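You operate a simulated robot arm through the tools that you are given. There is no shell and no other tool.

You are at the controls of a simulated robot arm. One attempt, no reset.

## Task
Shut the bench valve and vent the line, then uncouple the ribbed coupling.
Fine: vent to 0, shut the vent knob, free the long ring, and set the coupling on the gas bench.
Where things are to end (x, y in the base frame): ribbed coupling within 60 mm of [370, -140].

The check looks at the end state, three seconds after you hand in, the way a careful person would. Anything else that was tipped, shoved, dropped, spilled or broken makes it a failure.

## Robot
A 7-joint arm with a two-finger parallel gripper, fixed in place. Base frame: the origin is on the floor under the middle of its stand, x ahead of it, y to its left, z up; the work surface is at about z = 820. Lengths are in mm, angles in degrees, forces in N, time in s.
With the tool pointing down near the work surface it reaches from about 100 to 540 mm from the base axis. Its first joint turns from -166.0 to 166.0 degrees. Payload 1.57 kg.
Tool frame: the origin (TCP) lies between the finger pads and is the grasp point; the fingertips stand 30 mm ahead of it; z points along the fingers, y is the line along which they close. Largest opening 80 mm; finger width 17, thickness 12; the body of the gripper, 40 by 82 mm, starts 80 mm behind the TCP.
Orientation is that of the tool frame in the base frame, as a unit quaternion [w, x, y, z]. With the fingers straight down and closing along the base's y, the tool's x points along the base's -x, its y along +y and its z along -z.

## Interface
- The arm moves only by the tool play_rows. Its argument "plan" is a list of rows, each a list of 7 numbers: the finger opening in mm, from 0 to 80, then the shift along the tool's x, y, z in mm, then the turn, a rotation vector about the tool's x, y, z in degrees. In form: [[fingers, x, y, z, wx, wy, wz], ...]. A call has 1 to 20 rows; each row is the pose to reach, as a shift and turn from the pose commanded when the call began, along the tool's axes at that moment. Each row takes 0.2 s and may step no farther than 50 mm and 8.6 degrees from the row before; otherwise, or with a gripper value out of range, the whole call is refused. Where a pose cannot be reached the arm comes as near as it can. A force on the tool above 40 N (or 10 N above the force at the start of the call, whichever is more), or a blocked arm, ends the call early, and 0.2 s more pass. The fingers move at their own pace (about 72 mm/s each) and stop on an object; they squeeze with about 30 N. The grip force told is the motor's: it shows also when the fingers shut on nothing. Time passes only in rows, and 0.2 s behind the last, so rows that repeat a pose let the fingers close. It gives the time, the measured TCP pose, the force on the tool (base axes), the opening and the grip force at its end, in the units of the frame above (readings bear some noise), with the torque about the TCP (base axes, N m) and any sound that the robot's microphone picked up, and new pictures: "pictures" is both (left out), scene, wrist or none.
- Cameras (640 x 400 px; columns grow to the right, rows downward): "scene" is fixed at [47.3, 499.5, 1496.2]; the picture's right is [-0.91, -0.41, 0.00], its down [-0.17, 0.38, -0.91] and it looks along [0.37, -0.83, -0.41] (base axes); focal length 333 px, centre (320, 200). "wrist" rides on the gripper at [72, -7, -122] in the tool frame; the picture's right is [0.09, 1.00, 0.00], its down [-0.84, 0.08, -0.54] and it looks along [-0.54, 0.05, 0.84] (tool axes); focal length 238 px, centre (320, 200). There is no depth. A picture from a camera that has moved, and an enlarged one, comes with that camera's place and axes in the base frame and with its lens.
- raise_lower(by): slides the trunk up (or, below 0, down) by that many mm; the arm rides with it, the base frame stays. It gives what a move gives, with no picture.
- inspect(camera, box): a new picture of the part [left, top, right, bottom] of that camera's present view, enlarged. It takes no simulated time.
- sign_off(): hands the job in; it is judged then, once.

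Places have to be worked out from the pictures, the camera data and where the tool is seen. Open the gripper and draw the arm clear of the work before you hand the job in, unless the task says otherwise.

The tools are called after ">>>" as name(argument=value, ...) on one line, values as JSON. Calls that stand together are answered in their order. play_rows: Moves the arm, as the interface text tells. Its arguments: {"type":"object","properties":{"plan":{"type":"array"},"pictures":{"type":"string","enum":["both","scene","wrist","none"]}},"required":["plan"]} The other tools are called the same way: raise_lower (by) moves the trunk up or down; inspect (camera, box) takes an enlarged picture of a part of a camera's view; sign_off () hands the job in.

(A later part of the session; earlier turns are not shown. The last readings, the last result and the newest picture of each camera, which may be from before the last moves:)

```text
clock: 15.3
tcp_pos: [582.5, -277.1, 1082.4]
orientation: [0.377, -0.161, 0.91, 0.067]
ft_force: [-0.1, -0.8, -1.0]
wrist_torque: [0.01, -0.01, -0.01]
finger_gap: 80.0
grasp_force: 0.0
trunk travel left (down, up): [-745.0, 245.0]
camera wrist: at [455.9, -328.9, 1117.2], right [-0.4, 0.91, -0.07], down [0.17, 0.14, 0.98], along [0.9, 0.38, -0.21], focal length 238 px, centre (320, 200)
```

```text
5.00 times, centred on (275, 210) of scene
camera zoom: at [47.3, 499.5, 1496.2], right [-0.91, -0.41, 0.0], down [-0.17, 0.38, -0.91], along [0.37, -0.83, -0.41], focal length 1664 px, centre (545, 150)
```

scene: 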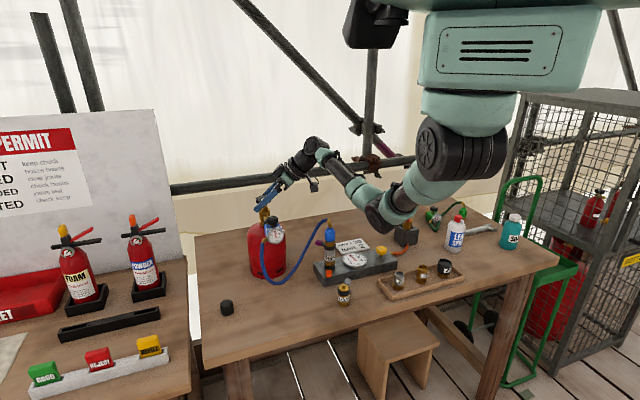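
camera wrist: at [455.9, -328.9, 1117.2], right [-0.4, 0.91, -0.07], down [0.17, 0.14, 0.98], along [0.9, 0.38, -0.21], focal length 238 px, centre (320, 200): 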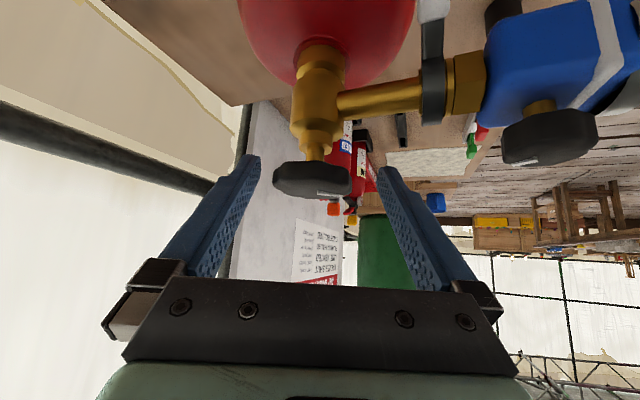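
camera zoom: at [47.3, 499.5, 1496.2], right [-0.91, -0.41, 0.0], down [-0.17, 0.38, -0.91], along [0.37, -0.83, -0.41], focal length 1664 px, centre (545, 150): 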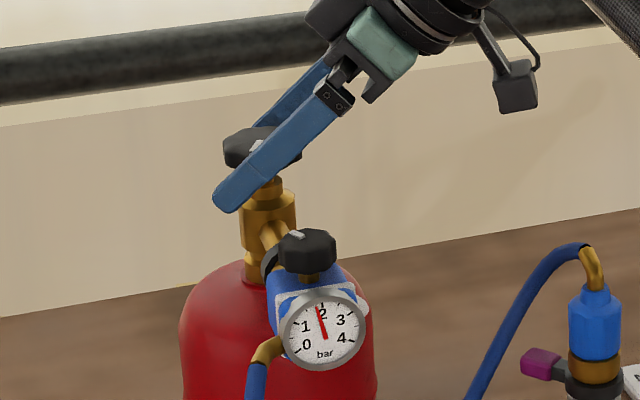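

The wheel sits about 5 mm off the finger midline (to the left in the picture) and slightly ahead of the TCP. I shift to centre it before closing.

>>> play_rows(plan=[[80, 0, -4.5, 6, 0, 0, 0], [80, 0, -4.5, 8, 0, 0, 0]], pictures="wrist")

>>> inspect(camera="wrist", box=[230, 110, 410, 230])

```text
clock: 15.9
tcp_pos: [591.2, -280.1, 1077.4]
orientation: [0.376, -0.159, 0.91, 0.066]
ft_force: [-0.5, 0.2, -0.4]
wrist_torque: [0.01, 0.03, 0.0]
finger_gap: 79.7
grasp_force: 0.0
trunk travel left (down, up): [-745.0, 245.0]
camera wrist: at [462.8, -331.0, 1111.9], right [-0.4, 0.91, -0.07], down [0.17, 0.14, 0.98], along [0.9, 0.38, -0.21], focal length 238 px, centre (320, 200)
```

wrist: 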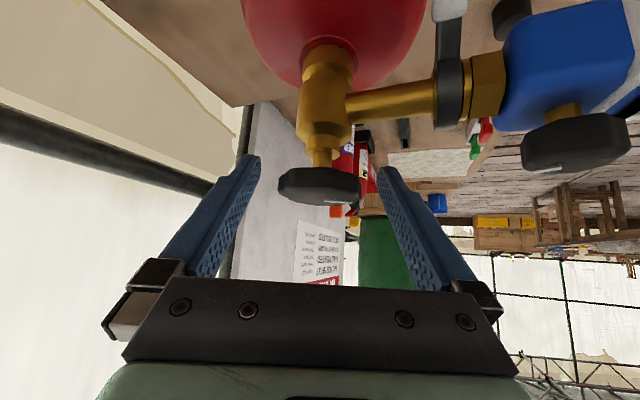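

```text
3.33 times, centred on (320, 170) of wrist
camera zoom: at [462.8, -331.0, 1111.9], right [-0.4, 0.91, -0.07], down [0.17, 0.14, 0.98], along [0.9, 0.38, -0.21], focal length 794 px, centre (320, 300)
```

zoom: 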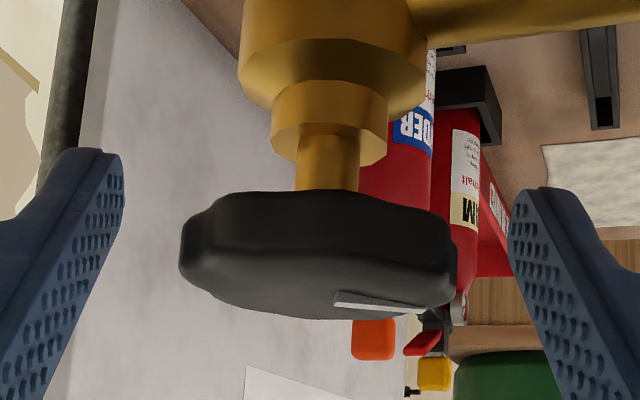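

Now centred. I close on the wheel and check forces.

>>> play_rows(plan=[[30, 0, 0, 0, 0, 0, 0], [30, 0, 0, 0, 0, 0, 0], [30, 0, 0, 0, 0, 0, 0]], pictures="wrist")

```text
clock: 16.7
tcp_pos: [589.6, -279.2, 1075.0]
orientation: [0.376, -0.16, 0.91, 0.066]
ft_force: [-0.5, 0.0, -0.3]
wrist_torque: [0.1, 0.05, 0.01]
finger_gap: 47.9
grasp_force: 44.9
trunk travel left (down, up): [-745.0, 245.0]
camera wrist: at [462.8, -330.9, 1111.8], right [-0.4, 0.91, -0.06], down [0.17, 0.14, 0.97], along [0.9, 0.38, -0.21], focal length 238 px, centre (320, 200)
```

wrist: 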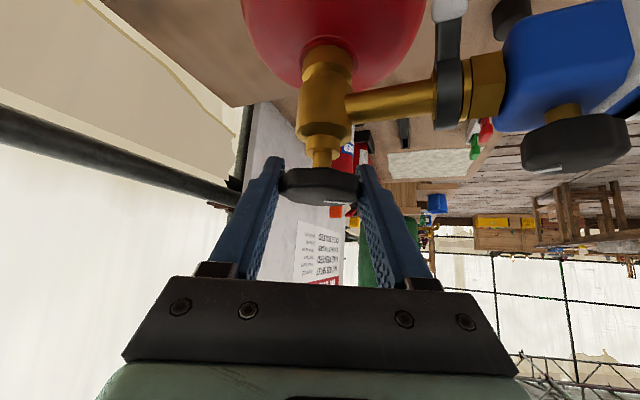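

Gripped at 47.9 mm with hardly any side force. I turn the wheel 40° clockwise (seen from above) about its axis and watch the torque.

>>> play_rows(plan=[[30, 0, -0.7, 0, 5.66, 0, 5.66], [30, 0, -1.35, 0, 11.3, 0, 11.3], [30, 0.2, -2.0, -0.2, 17, 0, 17], [30, 0.4, -2.6, -0.4, 22.6, 0, 22.6], [30, 0.7, -3.2, -0.7, 28.3, 0, 28.3], [30, 0.7, -3.2, -0.7, 28.3, 0, 28.3]], pictures="both")

>>> inspect(camera="scene", box=[245, 180, 305, 250])

```text
clock: 18.1
tcp_pos: [590.8, -279.5, 1076.2]
orientation: [0.376, 0.16, 0.91, -0.065]
ft_force: [-7.8, 19.1, -5.2]
wrist_torque: [-0.01, -0.3, 0.02]
finger_gap: 47.6
grasp_force: 44.6
trunk travel left (down, up): [-745.0, 245.0]
camera wrist: at [458.2, -237.2, 1112.3], right [0.28, 0.96, -0.06], down [0.22, 0.0, 0.97], along [0.93, -0.28, -0.21], focal length 238 px, centre (320, 200)
```

scene: 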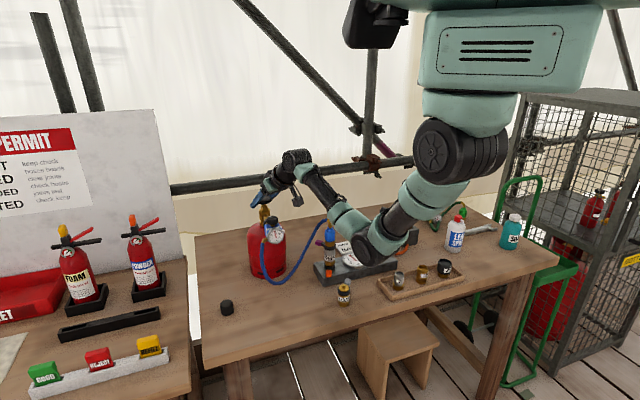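
wrist: 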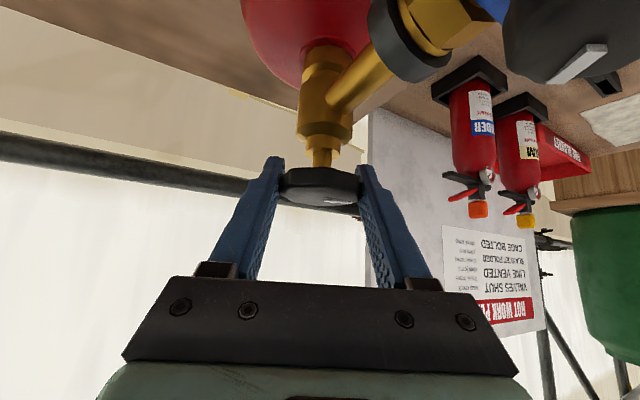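

```text
5.71 times, centred on (275, 215) of scene
camera zoom: at [47.3, 499.5, 1496.2], right [-0.91, -0.41, 0.0], down [-0.17, 0.38, -0.91], along [0.37, -0.83, -0.41], focal length 1901 px, centre (577, 114)
```

zoom: 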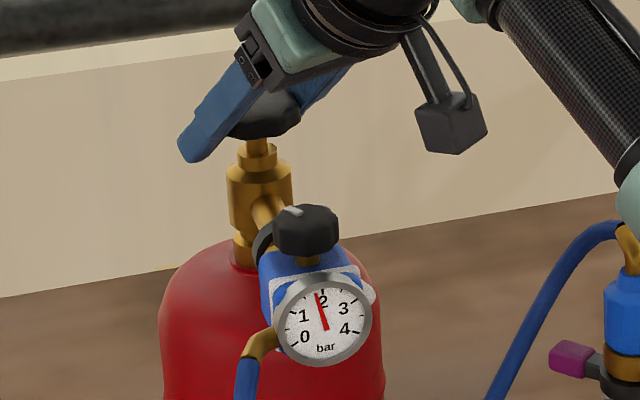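

The wheel turned with the fingers; the ~20 N side force came from my orbit correction, so the wheel axis is at the TCP. I undo that shift and turn a further 40° clockwise.

>>> play_rows(plan=[[30, 0.9, 3.1, -0.9, 0, 0, 0], [30, 0.9, 3.1, -0.9, 5.66, 0, 5.66], [30, 0.9, 3.1, -0.9, 11.3, 0, 11.3], [30, 0.9, 3.1, -0.9, 17, 0, 17], [30, 0.9, 3.1, -0.9, 22.6, 0, 22.6], [30, 0.9, 3.1, -0.9, 28.3, 0, 28.3], [30, 0.9, 3.1, -0.9, 28.3, 0, 28.3]], pictures="both")

>>> inspect(camera="scene", box=[245, 180, 305, 250])

```text
clock: 19.7
tcp_pos: [590.8, -279.9, 1077.0]
orientation: [0.333, 0.463, 0.799, -0.192]
ft_force: [6.1, 1.8, -1.9]
wrist_torque: [0.04, 0.16, 0.49]
finger_gap: 46.4
grasp_force: 44.7
trunk travel left (down, up): [-745.0, 245.0]
camera wrist: at [516.7, -163.8, 1112.7], right [0.83, 0.55, -0.06], down [0.17, -0.14, 0.98], along [0.53, -0.82, -0.21], focal length 238 px, centre (320, 200)
```

scene: 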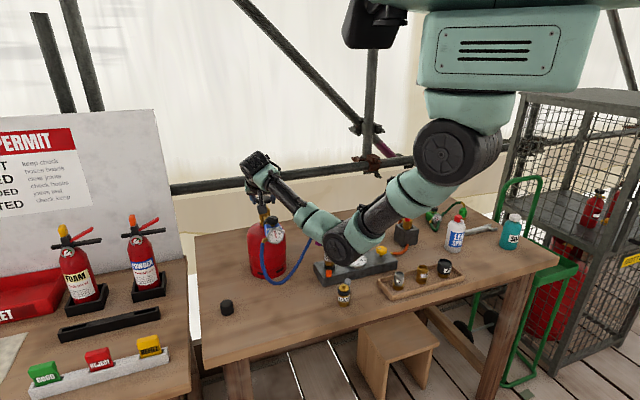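
wrist: 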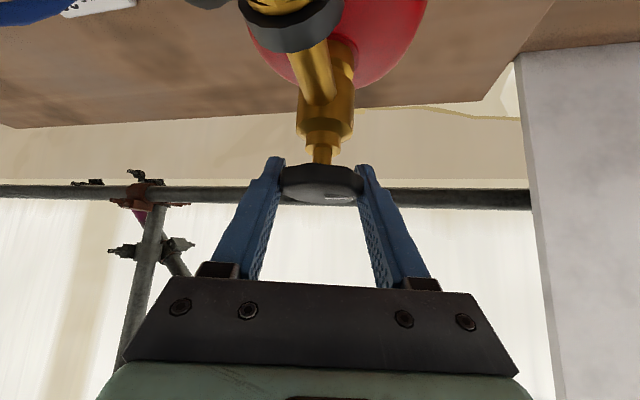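

```text
5.71 times, centred on (275, 215) of scene
camera zoom: at [47.3, 499.5, 1496.2], right [-0.91, -0.41, 0.0], down [-0.17, 0.38, -0.91], along [0.37, -0.83, -0.41], focal length 1901 px, centre (577, 114)
```

zoom: 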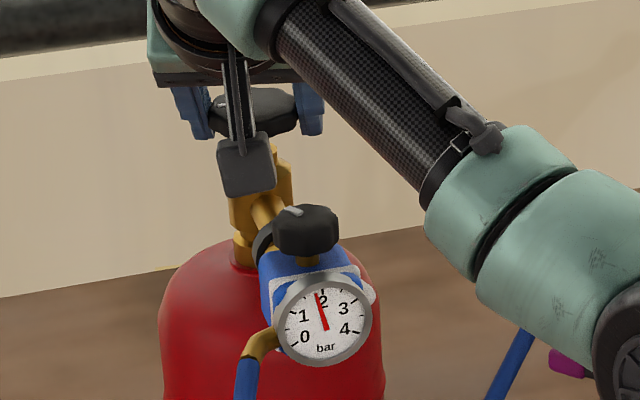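

Torque about the wheel axis has risen to 0.5 N·m, which suggests the stop (shut). I check the mark on the wheel relative to the fingers to see whether it slipped.

>>> inspect(camera="wrist", box=[250, 140, 400, 230])

>>> inspect(camera="scene", box=[318, 215, 398, 275])

```text
4.27 times, centred on (325, 185) of wrist
camera zoom: at [516.7, -163.8, 1112.7], right [0.83, 0.55, -0.06], down [0.17, -0.14, 0.98], along [0.53, -0.82, -0.21], focal length 1017 px, centre (299, 264)
```

zoom: 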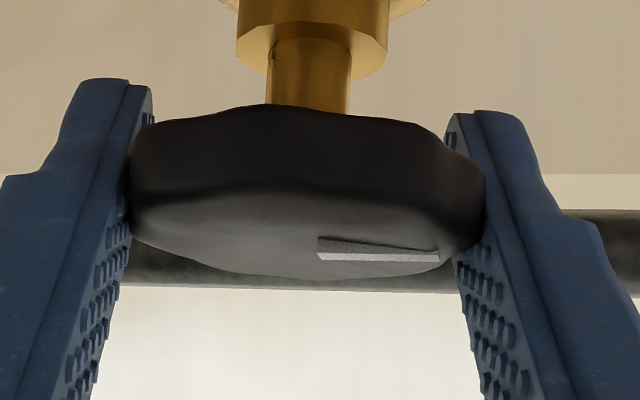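

```text
6.67 times, centred on (358, 245) of scene
camera zoom: at [47.3, 499.5, 1496.2], right [-0.91, -0.41, 0.0], down [-0.17, 0.38, -0.91], along [0.37, -0.83, -0.41], focal length 2218 px, centre (67, -100)
```

zoom: 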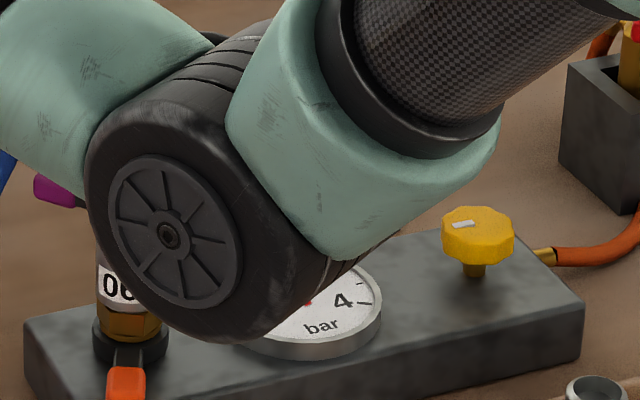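

The mark shows the wheel turned roughly 65°–80° with maybe some slip. I try another 16° to see whether it still moves or is against its stop.

>>> play_rows(plan=[[30, 0, 0, 0, 5.66, 0, 5.66], [30, 0, 0, 0, 11.3, 0, 11.3], [30, 0, 0, 0, 11.3, 0, 11.3]], pictures="wrist")

>>> inspect(camera="wrist", box=[250, 140, 400, 230])

```text
clock: 20.5
tcp_pos: [590.2, -279.3, 1075.9]
orientation: [0.302, 0.57, 0.727, -0.236]
ft_force: [6.2, 4.7, 3.8]
wrist_torque: [0.34, 0.25, 0.89]
finger_gap: 47.9
grasp_force: 45.0
trunk travel left (down, up): [-745.0, 245.0]
camera wrist: at [550.4, -146.3, 1112.9], right [0.95, 0.3, -0.06], down [0.12, -0.18, 0.98], along [0.28, -0.94, -0.21], focal length 238 px, centre (320, 200)
```

wrist: 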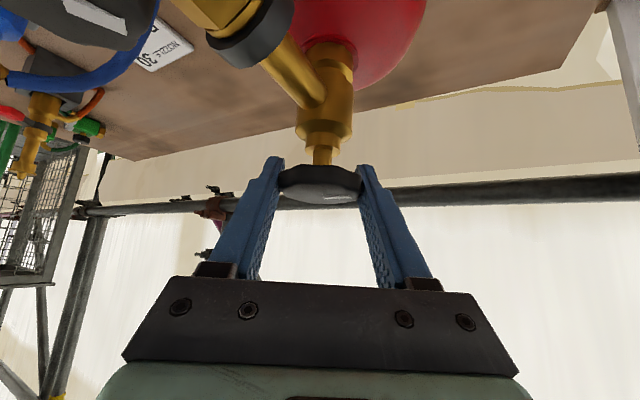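

```text
4.27 times, centred on (325, 185) of wrist
camera zoom: at [550.4, -146.3, 1112.9], right [0.95, 0.3, -0.06], down [0.12, -0.18, 0.98], along [0.28, -0.94, -0.21], focal length 1017 px, centre (299, 264)
```

zoom: 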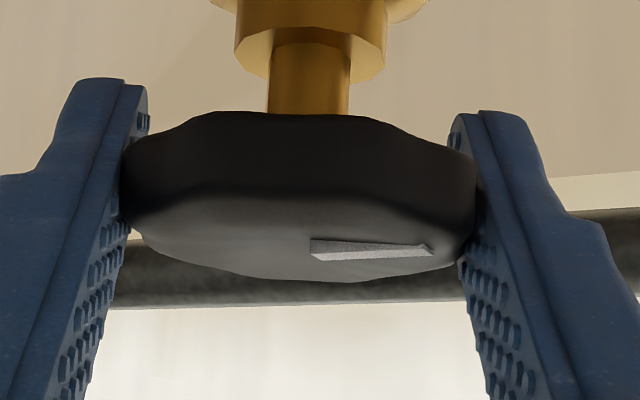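

The wheel no longer follows (torque 0.9 N·m, fingers slipping), so the handwheel is at its clockwise stop. I release and back off along the tool axis.

>>> play_rows(plan=[[80, 0, 0, 0, 0, 0, 0], [80, 0, 0, 0, 0, 0, 0], [80, 0, 0, -40, 0, 0, 0], [80, 0, 0, -80, 0, 0, 0], [80, 0, 0, -80, 0, 0, 0]], pictures="both")

>>> inspect(camera="wrist", box=[260, 120, 400, 230])

>>> inspect(camera="scene", box=[235, 170, 305, 250])

```text
clock: 21.7
tcp_pos: [574.6, -224.9, 1131.7]
orientation: [0.301, 0.569, 0.728, -0.236]
ft_force: [-0.2, 0.0, 0.7]
wrist_torque: [-0.03, 0.03, 0.01]
finger_gap: 79.9
grasp_force: 0.0
trunk travel left (down, up): [-745.0, 245.0]
camera wrist: at [535.5, -92.1, 1168.0], right [0.95, 0.3, -0.07], down [0.13, -0.18, 0.97], along [0.28, -0.94, -0.21], focal length 238 px, centre (320, 200)
```

scene: 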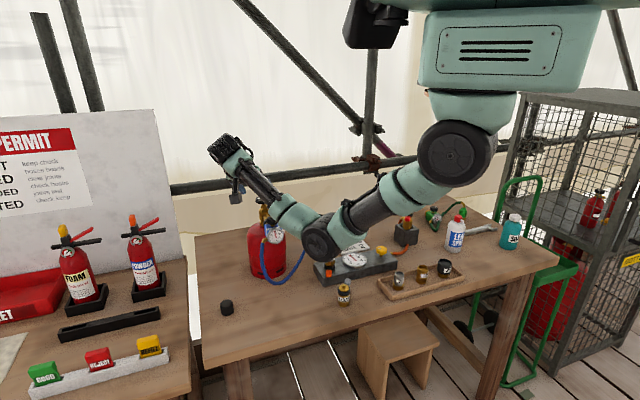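
wrist: 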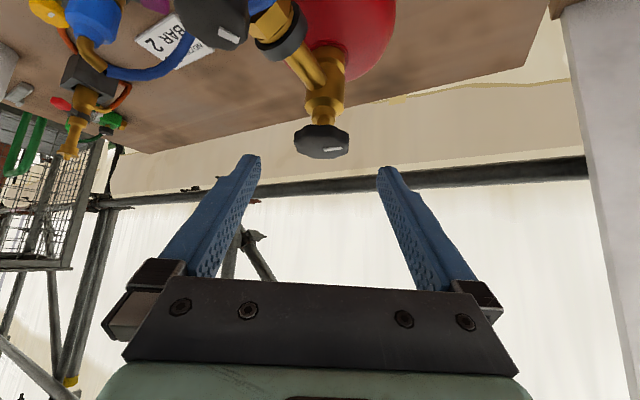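

```text
3.64 times, centred on (330, 175) of wrist
camera zoom: at [535.5, -92.1, 1168.0], right [0.95, 0.3, -0.07], down [0.13, -0.18, 0.97], along [0.28, -0.94, -0.21], focal length 867 px, centre (284, 291)
```

zoom: 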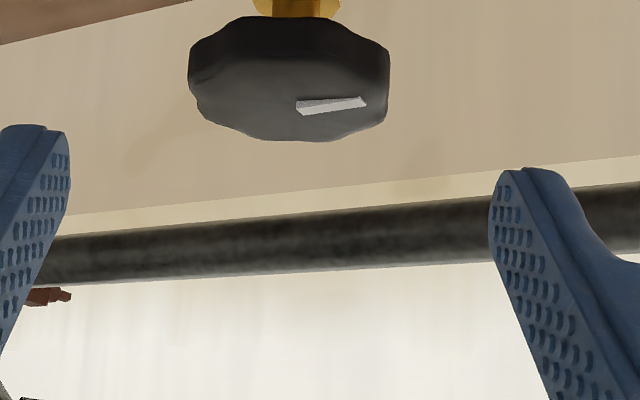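

```text
5.00 times, centred on (270, 210) of scene
camera zoom: at [47.3, 499.5, 1496.2], right [-0.91, -0.41, 0.0], down [-0.17, 0.38, -0.91], along [0.37, -0.83, -0.41], focal length 1664 px, centre (570, 150)
```

zoom: 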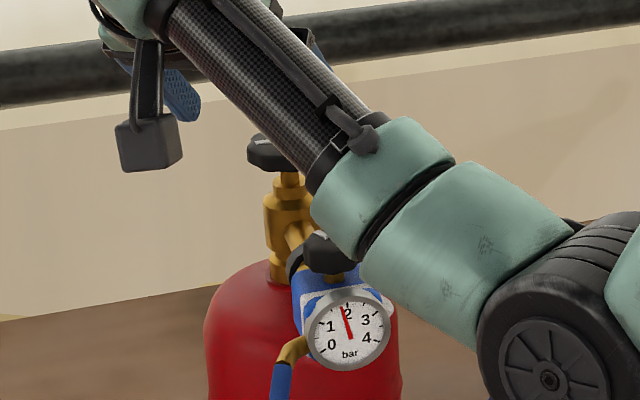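

The mark now sits at about 65° clockwise from where it was; venting will show whether the valve is really shut. I raise the trunk, then move over the yellow knob near (247, -447) with the tool turned vertical.

>>> raise_lower(by=150)

>>> play_rows(plan=[[80, -6.8, -41.3, 14.6, 0, 5, 0], [80, -13.5, -82.6, 29.2, 0, 10, 0], [80, -20.3, -124, 43.9, 0, 15, 0], [80, -27, -165.3, 58.5, 0, 20, 0], [80, -33.8, -206.6, 73.1, 0, 25, 0], [80, -40.5, -248, 87.7, 0, 30, 0], [80, -47.3, -289.3, 102.4, 0, 35, 0], [80, -54, -330.6, 117, 0, 40, 0], [80, -60.8, -371.9, 131.6, 0, 45, 0], [80, -60.8, -371.9, 131.6, 0, 45, 0]], pictures="both")

```text
clock: 23.5
tcp_pos: [574.5, -224.7, 1282.6]
orientation: [0.302, 0.569, 0.727, -0.236]
ft_force: [0.0, 0.5, -0.4]
wrist_torque: [-0.06, -0.02, 0.02]
finger_gap: 80.0
grasp_force: 0.0
trunk travel left (down, up): [-895.0, 95.0]
```

```text
clock: 25.7
tcp_pos: [245.9, -445.6, 1233.5]
orientation: [0.0, 0.617, 0.787, -0.001]
ft_force: [-0.6, -0.2, 0.3]
wrist_torque: [-0.01, 0.01, -0.06]
finger_gap: 80.2
grasp_force: 0.0
trunk travel left (down, up): [-895.0, 95.0]
camera wrist: at [221.1, -375.7, 1355.0], right [0.94, 0.33, 0.0], down [0.28, -0.79, 0.54], along [0.18, -0.51, -0.84], focal length 238 px, centre (320, 200)
```

scene: 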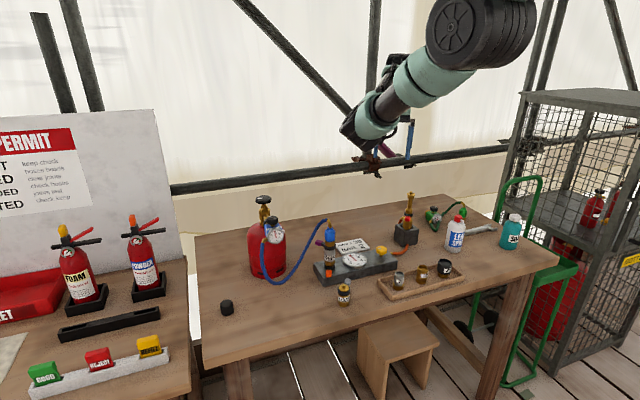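
wrist: 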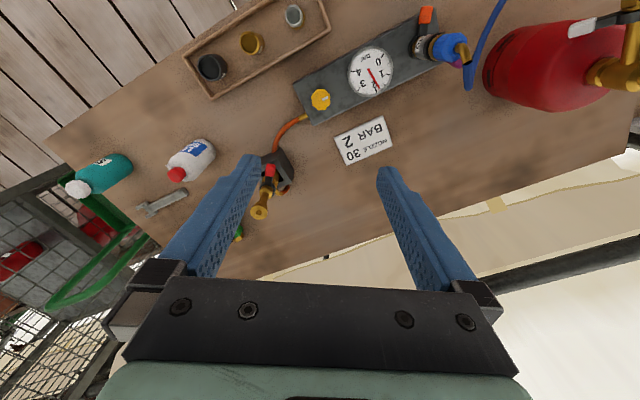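

The knob lies at about (247, -449), right under the TCP. I lower the trunk by 230 mm and look.

>>> raise_lower(by=-230)

>>> play_rows(plan=[[80, 0, 0, 0, 0, 0, 0]], pictures="both")

>>> inspect(camera="wrist", box=[240, 0, 480, 130])

```text
clock: 28.1
tcp_pos: [245.5, -445.7, 1002.6]
orientation: [0.0, 0.616, 0.787, 0.001]
ft_force: [0.5, -0.3, -0.3]
wrist_torque: [0.0, 0.01, -0.01]
finger_gap: 80.1
grasp_force: 0.0
trunk travel left (down, up): [-665.0, 325.0]
```

```text
clock: 28.5
tcp_pos: [245.7, -446.2, 1002.7]
orientation: [0.001, 0.617, 0.787, 0.0]
ft_force: [-0.6, -0.2, 0.5]
wrist_torque: [-0.05, 0.02, -0.01]
finger_gap: 79.9
grasp_force: 0.1
trunk travel left (down, up): [-665.0, 325.0]
camera wrist: at [221.1, -376.0, 1124.8], right [0.94, 0.33, 0.0], down [0.28, -0.79, 0.54], along [0.18, -0.51, -0.84], focal length 238 px, centre (320, 200)
```

scene: 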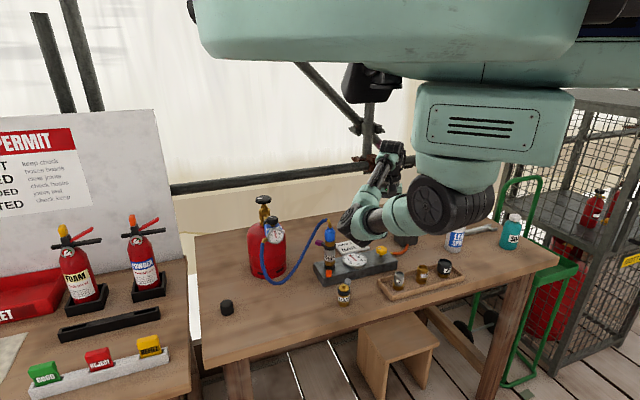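
wrist: 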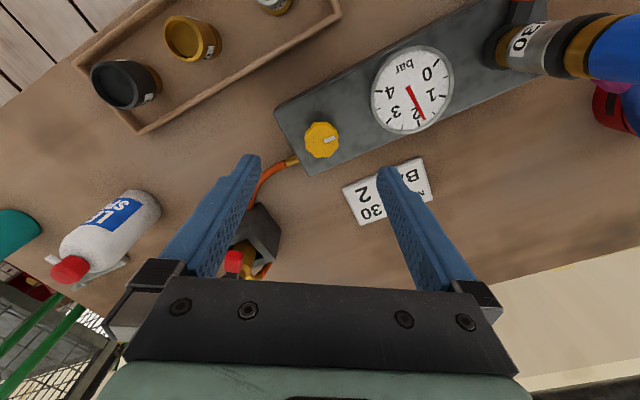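

```text
2.67 times, centred on (360, 65) of wrist
camera zoom: at [221.1, -376.0, 1124.8], right [0.94, 0.33, 0.0], down [0.28, -0.79, 0.54], along [0.18, -0.51, -0.84], focal length 636 px, centre (213, 560)
```

zoom: 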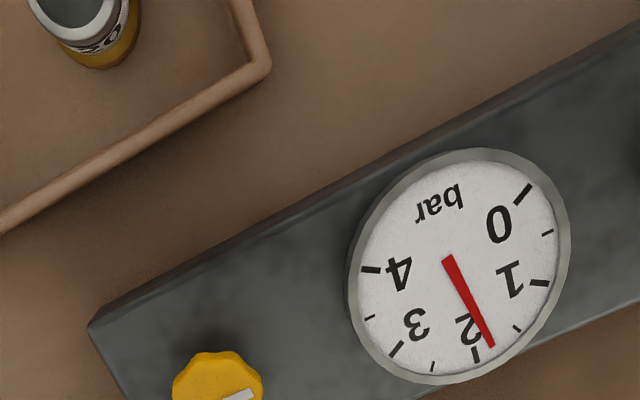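

The gauge still reads about 2 bar, the knob top is near z 893 at (247.5, -449), the block top near z 850. I descend most of the way over the knob.

>>> play_rows(plan=[[80, -3.1, 1, 35, 0, 0, 0], [80, -3.1, 1, 65, 0, 0, 0], [80, -3.1, 1, 65, 0, 0, 0]], pictures="both")

>>> inspect(camera="wrist", box=[240, 100, 400, 220])

>>> inspect(camera="scene", box=[340, 200, 420, 290])

```text
clock: 29.3
tcp_pos: [248.9, -448.3, 936.2]
orientation: [0.0, 0.616, 0.788, 0.0]
ft_force: [0.5, -0.4, 0.2]
wrist_torque: [-0.01, 0.0, -0.01]
finger_gap: 80.1
grasp_force: 0.1
trunk travel left (down, up): [-665.0, 325.0]
camera wrist: at [223.7, -378.7, 1058.7], right [0.94, 0.33, 0.0], down [0.28, -0.79, 0.54], along [0.18, -0.51, -0.84], focal length 238 px, centre (320, 200)
```

scene: 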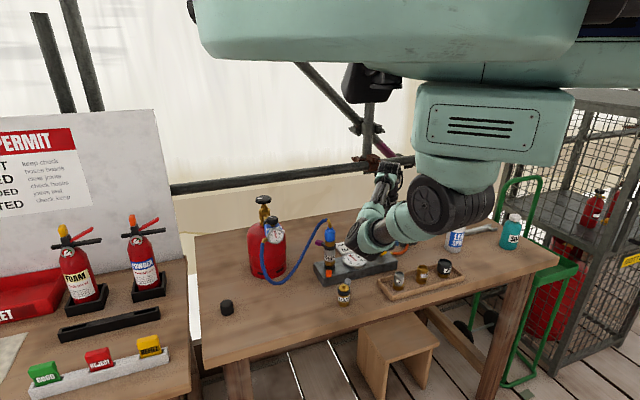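
wrist: 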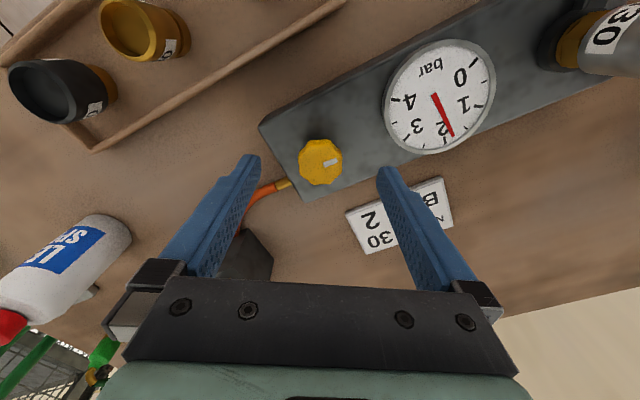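

```text
3.33 times, centred on (320, 160) of wrist
camera zoom: at [223.7, -378.7, 1058.7], right [0.94, 0.33, 0.0], down [0.28, -0.79, 0.54], along [0.18, -0.51, -0.84], focal length 794 px, centre (320, 333)
```

zoom: 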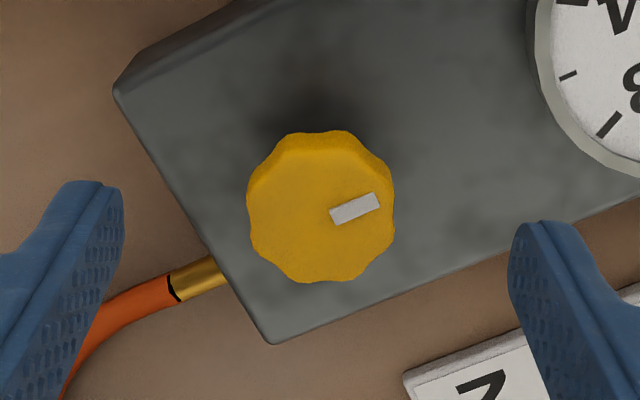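

```text
4.44 times, centred on (380, 245) of scene
camera zoom: at [47.3, 499.5, 1496.2], right [-0.91, -0.41, 0.0], down [-0.17, 0.38, -0.91], along [0.37, -0.83, -0.41], focal length 1479 px, centre (53, 0)
```

zoom: 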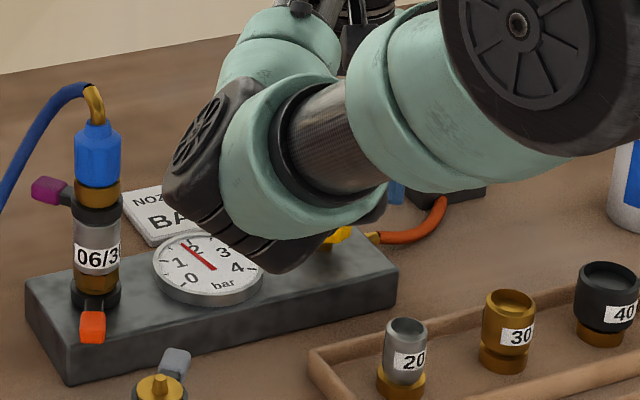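

The knob is centred between the fingers. I descend to TCP z≈900 and close on it.

>>> play_rows(plan=[[80, 0, 0, 20, 0, 0, 0], [80, 0, 0, 37, 0, 0, 0], [80, 0, 0, 37, 0, 0, 0], [20, 0, 0, 37, 0, 0, 0], [20, 0, 0, 37, 0, 0, 0], [20, 0, 0, 37, 0, 0, 0]], pictures="wrist")

>>> inspect(camera="wrist", box=[240, 100, 400, 220])

```text
clock: 30.7
tcp_pos: [248.1, -446.8, 900.3]
orientation: [0.001, 0.616, 0.788, 0.001]
ft_force: [5.6, 1.5, -1.6]
wrist_torque: [-0.12, -0.29, 0.03]
finger_gap: 35.4
grasp_force: 39.8
trunk travel left (down, up): [-665.0, 325.0]
camera wrist: at [224.2, -377.2, 1022.0], right [0.94, 0.33, 0.0], down [0.28, -0.79, 0.54], along [0.18, -0.51, -0.84], focal length 238 px, centre (320, 200)
```

wrist: 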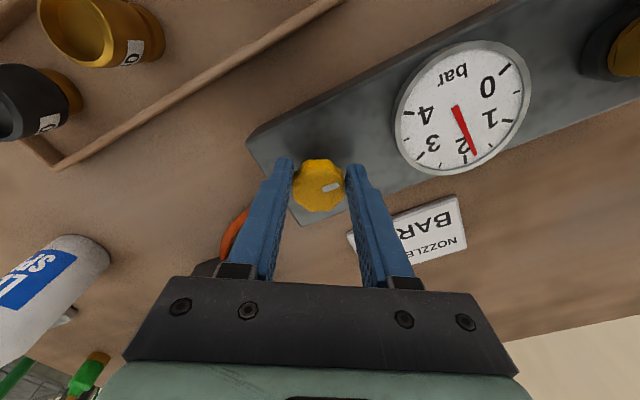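

```text
3.33 times, centred on (320, 160) of wrist
camera zoom: at [224.2, -377.2, 1022.0], right [0.94, 0.33, 0.0], down [0.28, -0.79, 0.54], along [0.18, -0.51, -0.84], focal length 794 px, centre (320, 333)
```

zoom: 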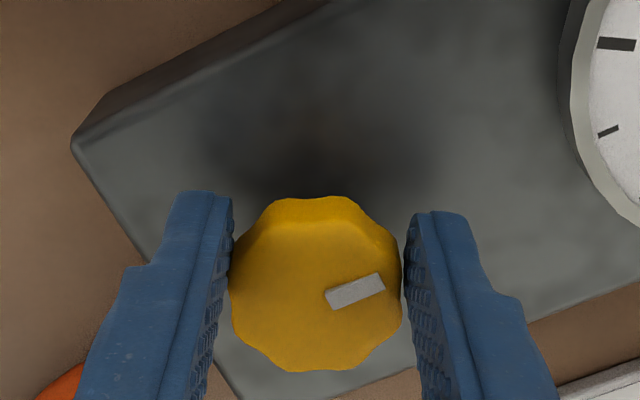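

Gripped at 35.4 mm. I turn the knob counter-clockwise (seen from above) by 32° and watch the gauge and listen.

>>> play_rows(plan=[[20, 0, 0, 0, 0, 0, -8], [20, 0, 0, 0, 0, 0, -16], [20, 0, 0, 0, 0, 0, -24], [20, 0, 0, 0, 0, 0, -32], [20, 0, 0, 0, 0, 0, -32]], pictures="both")

>>> inspect(camera="wrist", box=[240, 40, 560, 220])

>>> inspect(camera="scene", box=[340, 220, 400, 290])

```text
clock: 31.9
tcp_pos: [244.3, -449.7, 900.0]
orientation: [-0.001, 0.377, 0.926, 0.0]
ft_force: [-12.0, -5.5, -3.1]
wrist_torque: [0.02, 0.56, -0.11]
finger_gap: 35.1
grasp_force: 42.2
trunk travel left (down, up): [-665.0, 325.0]
camera wrist: at [187.9, -402.4, 1022.1], right [0.63, 0.78, 0.0], down [0.66, -0.53, 0.54], along [0.42, -0.34, -0.84], focal length 238 px, centre (320, 200)
```

scene: 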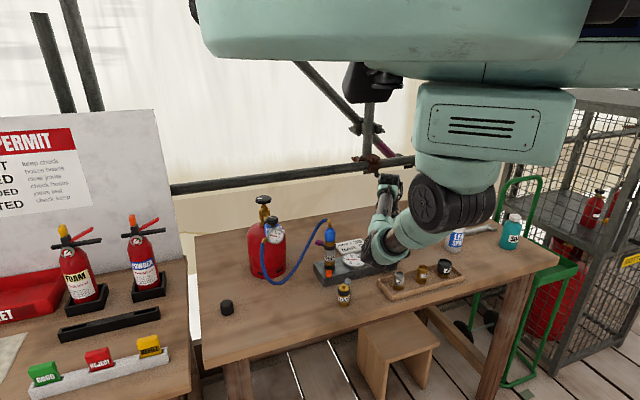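
wrist: 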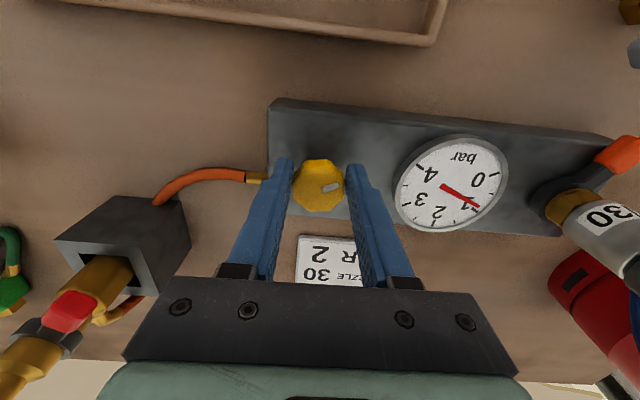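

```text
2.00 times, centred on (400, 130) of wrist
camera zoom: at [187.9, -402.4, 1022.1], right [0.63, 0.78, 0.0], down [0.66, -0.53, 0.54], along [0.42, -0.34, -0.84], focal length 477 px, centre (160, 340)
```

zoom: 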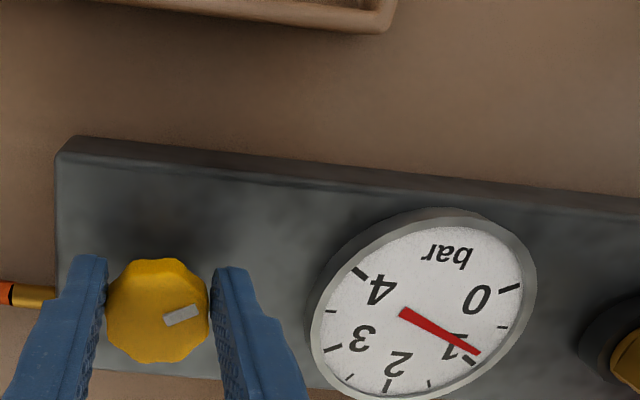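

```text
5.71 times, centred on (370, 255) of scene
camera zoom: at [47.3, 499.5, 1496.2], right [-0.91, -0.41, 0.0], down [-0.17, 0.38, -0.91], along [0.37, -0.83, -0.41], focal length 1901 px, centre (34, -114)
```

zoom: 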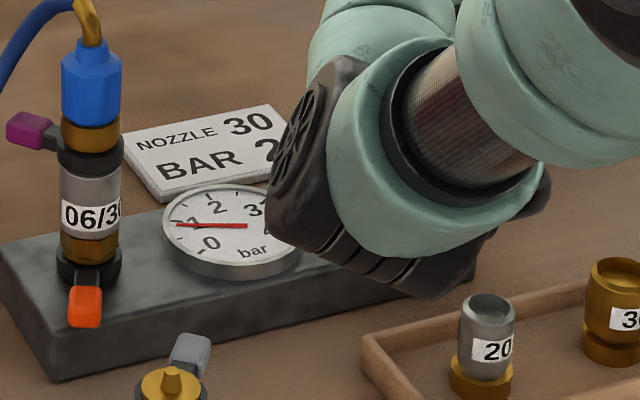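

The gauge has fallen to about 1 bar, so counter-clockwise opens the vent. I relax the side force a little and hold to let the line bleed down.

>>> play_rows(plan=[[20, 0.5, -3, 0, 0, 0, 0], [20, 0.5, -3, 0, 0, 0, 0], [20, 0.5, -3, 0, 0, 0, 0], [20, 0.5, -3, 0, 0, 0, 0], [20, 0.5, -3, 0, 0, 0, 0], [20, 0.5, -3, 0, 0, 0, 0], [20, 0.5, -3, 0, 0, 0, 0], [20, 0.5, -3, 0, 0, 0, 0], [20, 0.5, -3, 0, 0, 0, 0], [20, 0.5, -3, 0, 0, 0, 0]], pictures="both")

>>> inspect(camera="wrist", box=[380, 120, 520, 250])

>>> inspect(camera="scene", box=[255, 210, 300, 250])

```text
clock: 34.1
tcp_pos: [244.3, -449.2, 900.8]
orientation: [-0.001, 0.375, 0.927, 0.0]
ft_force: [-5.9, 9.3, -8.6]
wrist_torque: [0.51, 0.17, -0.03]
finger_gap: 35.2
grasp_force: 42.2
trunk travel left (down, up): [-665.0, 325.0]
camera wrist: at [187.3, -402.9, 1022.1], right [0.63, 0.78, 0.0], down [0.66, -0.53, 0.54], along [0.42, -0.34, -0.84], focal length 238 px, centre (320, 200)
```

scene: 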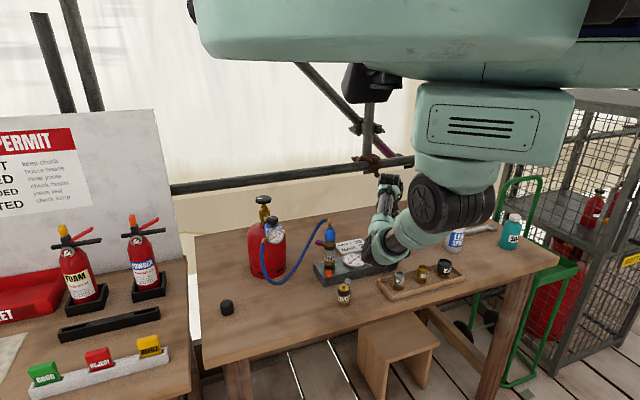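
wrist: 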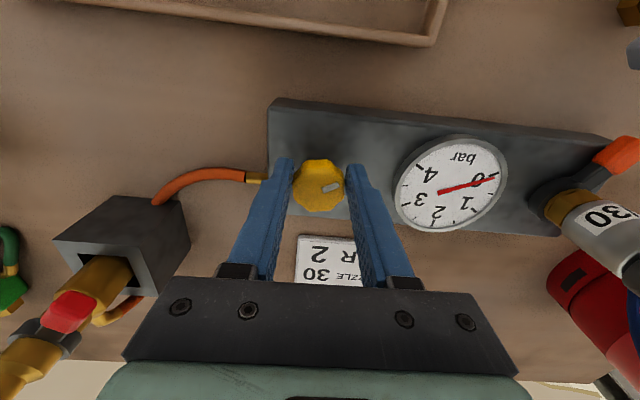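

```text
3.08 times, centred on (450, 185) of wrist
camera zoom: at [187.3, -402.9, 1022.1], right [0.63, 0.78, 0.0], down [0.66, -0.53, 0.54], along [0.42, -0.34, -0.84], focal length 733 px, centre (-80, 246)
```

zoom: 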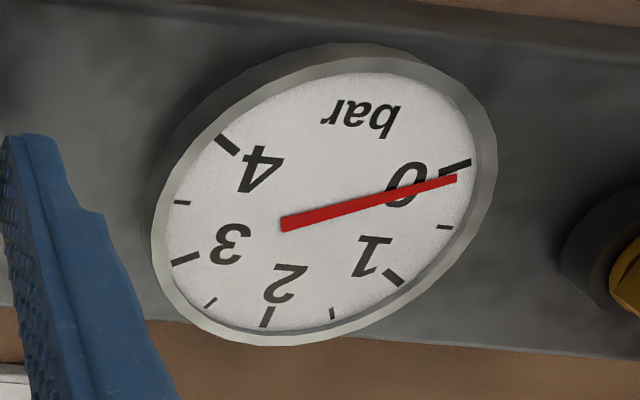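

```text
10.00 times, centred on (278, 230) of scene
camera zoom: at [47.3, 499.5, 1496.2], right [-0.91, -0.41, 0.0], down [-0.17, 0.38, -0.91], along [0.37, -0.83, -0.41], focal length 3327 px, centre (745, -100)
```

zoom: 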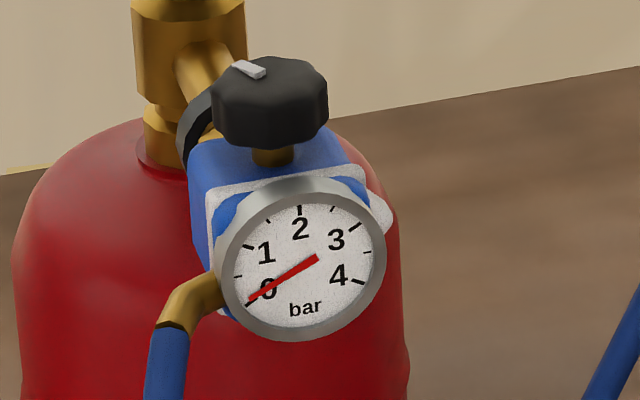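

Both gauges are almost at 0. I hold another two seconds to empty the line completely.

>>> play_rows(plan=[[20, 0, 0, 0, 0, 0, 0], [20, 0, 0, 0, 0, 0, 0], [20, 0, 0, 0, 0, 0, 0], [20, 0, 0, 0, 0, 0, 0], [20, 0, 0, 0, 0, 0, 0], [20, 0, 0, 0, 0, 0, 0], [20, 0, 0, 0, 0, 0, 0], [20, 0, 0, 0, 0, 0, 0], [20, 0, 0, 0, 0, 0, 0], [20, 0, 0, 0, 0, 0, 0], [20, 0, 0, 0, 0, 0, 0], [20, 0, 0, 0, 0, 0, 0]], pictures="none")

>>> inspect(camera="wrist", box=[380, 120, 520, 250])

>>> inspect(camera="scene", box=[255, 210, 300, 250])

```text
clock: 36.7
tcp_pos: [243.8, -448.5, 900.4]
orientation: [0.0, 0.375, 0.927, 0.002]
ft_force: [-6.1, 11.8, -13.5]
wrist_torque: [0.17, 0.12, 0.03]
finger_gap: 35.0
grasp_force: 42.6
trunk travel left (down, up): [-665.0, 325.0]
```

```text
3.08 times, centred on (450, 185) of wrist
camera zoom: at [187.4, -402.9, 1022.2], right [0.63, 0.78, 0.0], down [0.66, -0.53, 0.54], along [0.42, -0.34, -0.84], focal length 733 px, centre (-80, 246)
```

zoom: 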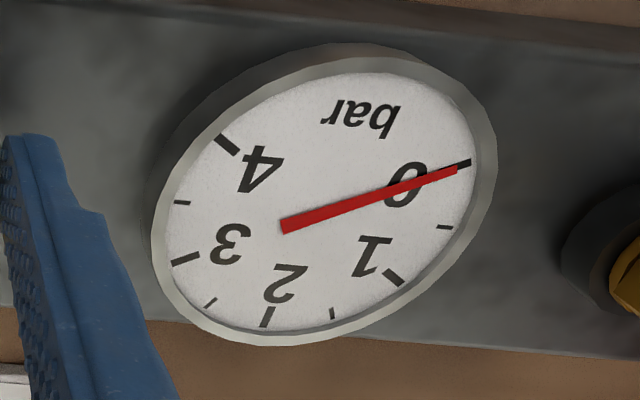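

```text
10.00 times, centred on (278, 230) of scene
camera zoom: at [47.3, 499.5, 1496.2], right [-0.91, -0.41, 0.0], down [-0.17, 0.38, -0.91], along [0.37, -0.83, -0.41], focal length 3327 px, centre (745, -100)
```

zoom: 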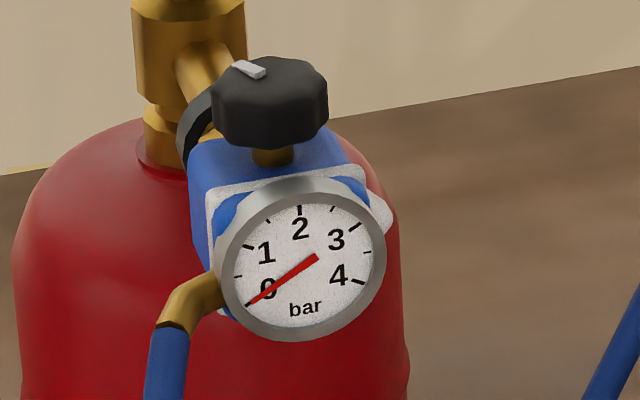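

Both gauges read 0. I now turn the knob back clockwise, a bit past its starting angle, until it meets its stop.

>>> play_rows(plan=[[20, 0, 0.5, 0, 0, 0, 8], [20, 0, 1, 0, 0, 0, 16], [20, 0, 2, 0, 0, 0, 24], [20, -0.5, 3, 0, 0, 0, 32], [20, -0.5, 3, 0, 0, 0, 32]], pictures="wrist")

>>> inspect(camera="wrist", box=[240, 30, 560, 220])

```text
clock: 37.9
tcp_pos: [248.5, -446.4, 900.5]
orientation: [0.0, 0.616, 0.788, 0.002]
ft_force: [7.6, 18.1, -15.5]
wrist_torque: [-0.07, -0.68, 0.21]
finger_gap: 35.3
grasp_force: 41.9
trunk travel left (down, up): [-665.0, 325.0]
camera wrist: at [224.3, -377.6, 1022.5], right [0.94, 0.33, 0.0], down [0.28, -0.8, 0.54], along [0.18, -0.51, -0.84], focal length 238 px, centre (320, 200)
```

wrist: 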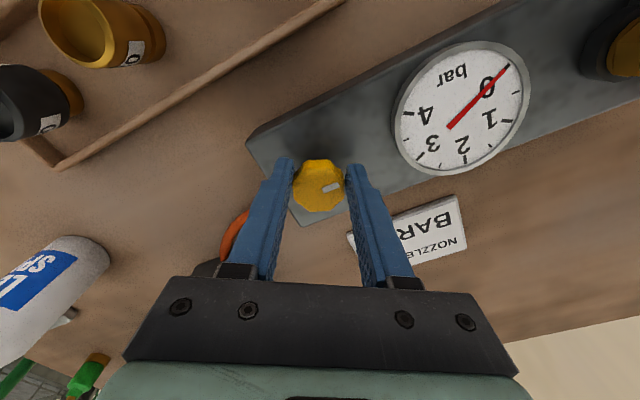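

```text
2.00 times, centred on (400, 125) of wrist
camera zoom: at [224.3, -377.6, 1022.5], right [0.94, 0.33, 0.0], down [0.28, -0.8, 0.54], along [0.18, -0.51, -0.84], focal length 477 px, centre (160, 350)
```

zoom: 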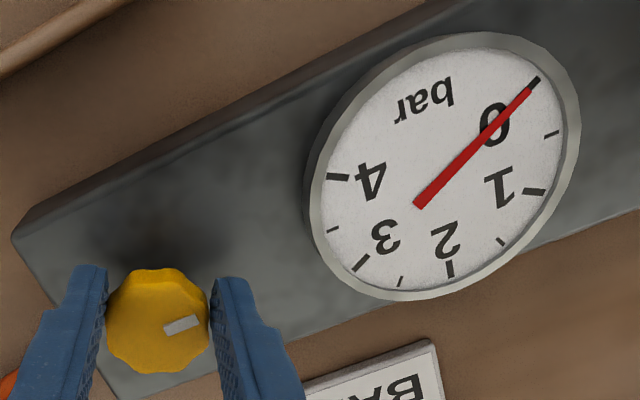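

The knob is back at about its starting angle. I turn a little further clockwise to feel for the stop.

>>> play_rows(plan=[[20, 0, 0, 0, 0, 0, 6], [20, 0, 0, 0, 0, 0, 12], [20, 0, 0, 0, 0, 0, 12]], pictures="wrist")

>>> inspect(camera="wrist", box=[240, 110, 400, 230])

```text
clock: 38.7
tcp_pos: [249.7, -442.9, 900.7]
orientation: [-0.005, 0.693, 0.721, 0.004]
ft_force: [13.6, 29.9, -9.4]
wrist_torque: [0.27, -0.14, 0.99]
finger_gap: 33.9
grasp_force: 41.7
trunk travel left (down, up): [-665.0, 325.0]
camera wrist: at [240.5, -371.8, 1023.3], right [0.99, 0.13, 0.0], down [0.11, -0.84, 0.53], along [0.07, -0.53, -0.85], focal length 238 px, centre (320, 200)
```

wrist: 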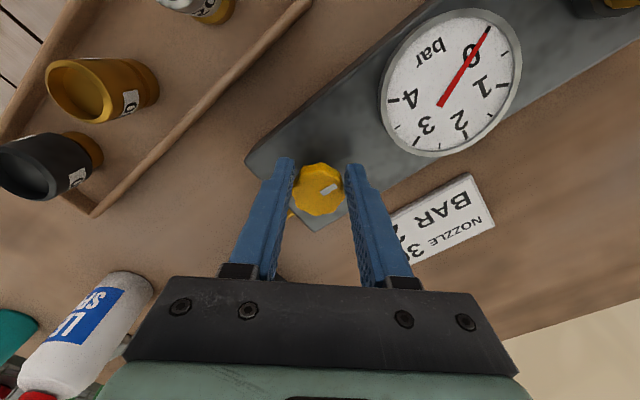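

```text
3.33 times, centred on (320, 170) of wrist
camera zoom: at [240.5, -371.8, 1023.3], right [0.99, 0.13, 0.0], down [0.11, -0.84, 0.53], along [0.07, -0.53, -0.85], focal length 794 px, centre (320, 300)
```

zoom: 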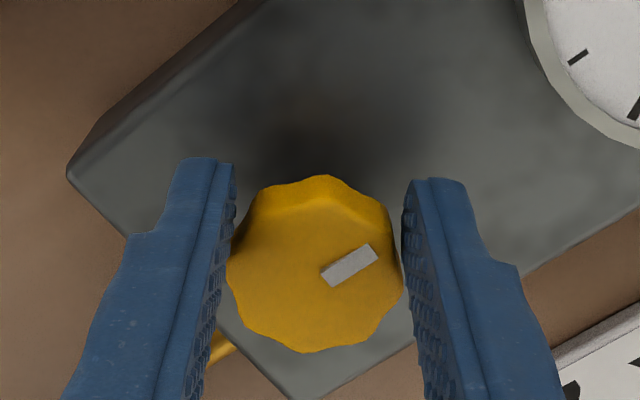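

The knob stayed put while the fingers slipped (torque 1 N·m), so the vent knob is shut against its stop. I relieve the side load, open, and rise straight up.

>>> play_rows(plan=[[20, 3.5, 1.5, 0, 0, 0, 0], [20, 3.5, 1.5, 0, 0, 0, 0], [80, 3.5, 1.5, 0, 0, 0, 0], [80, 3.5, 1.5, 0, 0, 0, 0], [80, 3.5, 1.5, 0, 0, 0, 0], [80, 0, 0, -45, 0, 0, 0], [80, 0, 0, -90, 0, 0, 0], [80, 0, 0, -135, 0, 0, 0], [80, 0, 0, -135, 0, 0, 0]], pictures="both")

>>> inspect(camera="wrist", box=[240, 0, 560, 200])

```text
clock: 40.7
tcp_pos: [248.7, -446.9, 1035.0]
orientation: [0.0, 0.695, 0.719, 0.0]
ft_force: [0.1, -0.3, 0.0]
wrist_torque: [0.0, 0.0, 0.0]
finger_gap: 80.2
grasp_force: 0.0
trunk travel left (down, up): [-665.0, 325.0]
camera wrist: at [238.9, -373.4, 1157.3], right [0.99, 0.13, 0.0], down [0.11, -0.83, 0.54], along [0.07, -0.54, -0.84], focal length 238 px, centre (320, 200)
```

scene: 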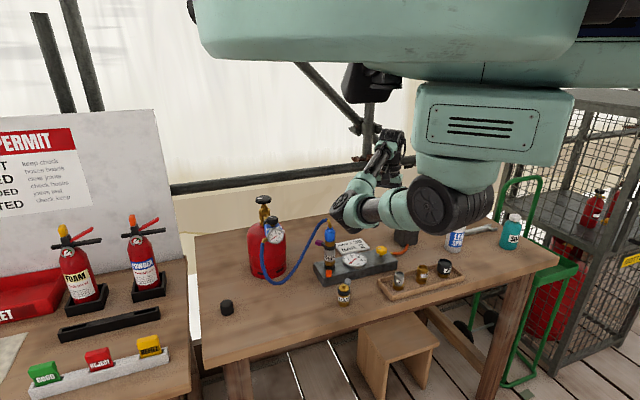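
wrist: 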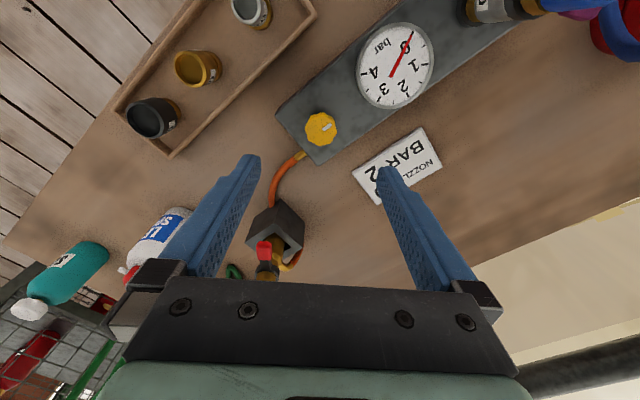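

```text
2.00 times, centred on (400, 100) of wrist
camera zoom: at [238.9, -373.4, 1157.3], right [0.99, 0.13, 0.0], down [0.11, -0.83, 0.54], along [0.07, -0.54, -0.84], focal length 477 px, centre (160, 400)
```

zoom: 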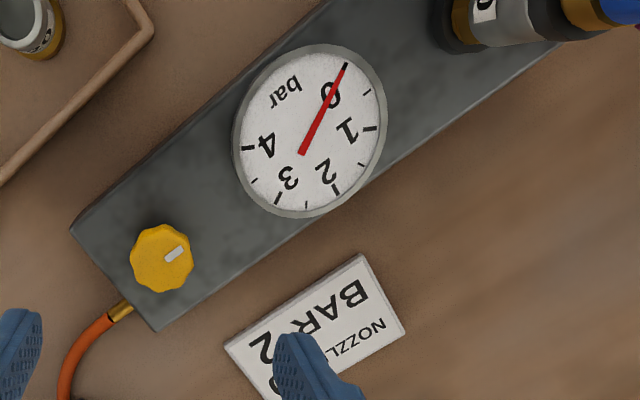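

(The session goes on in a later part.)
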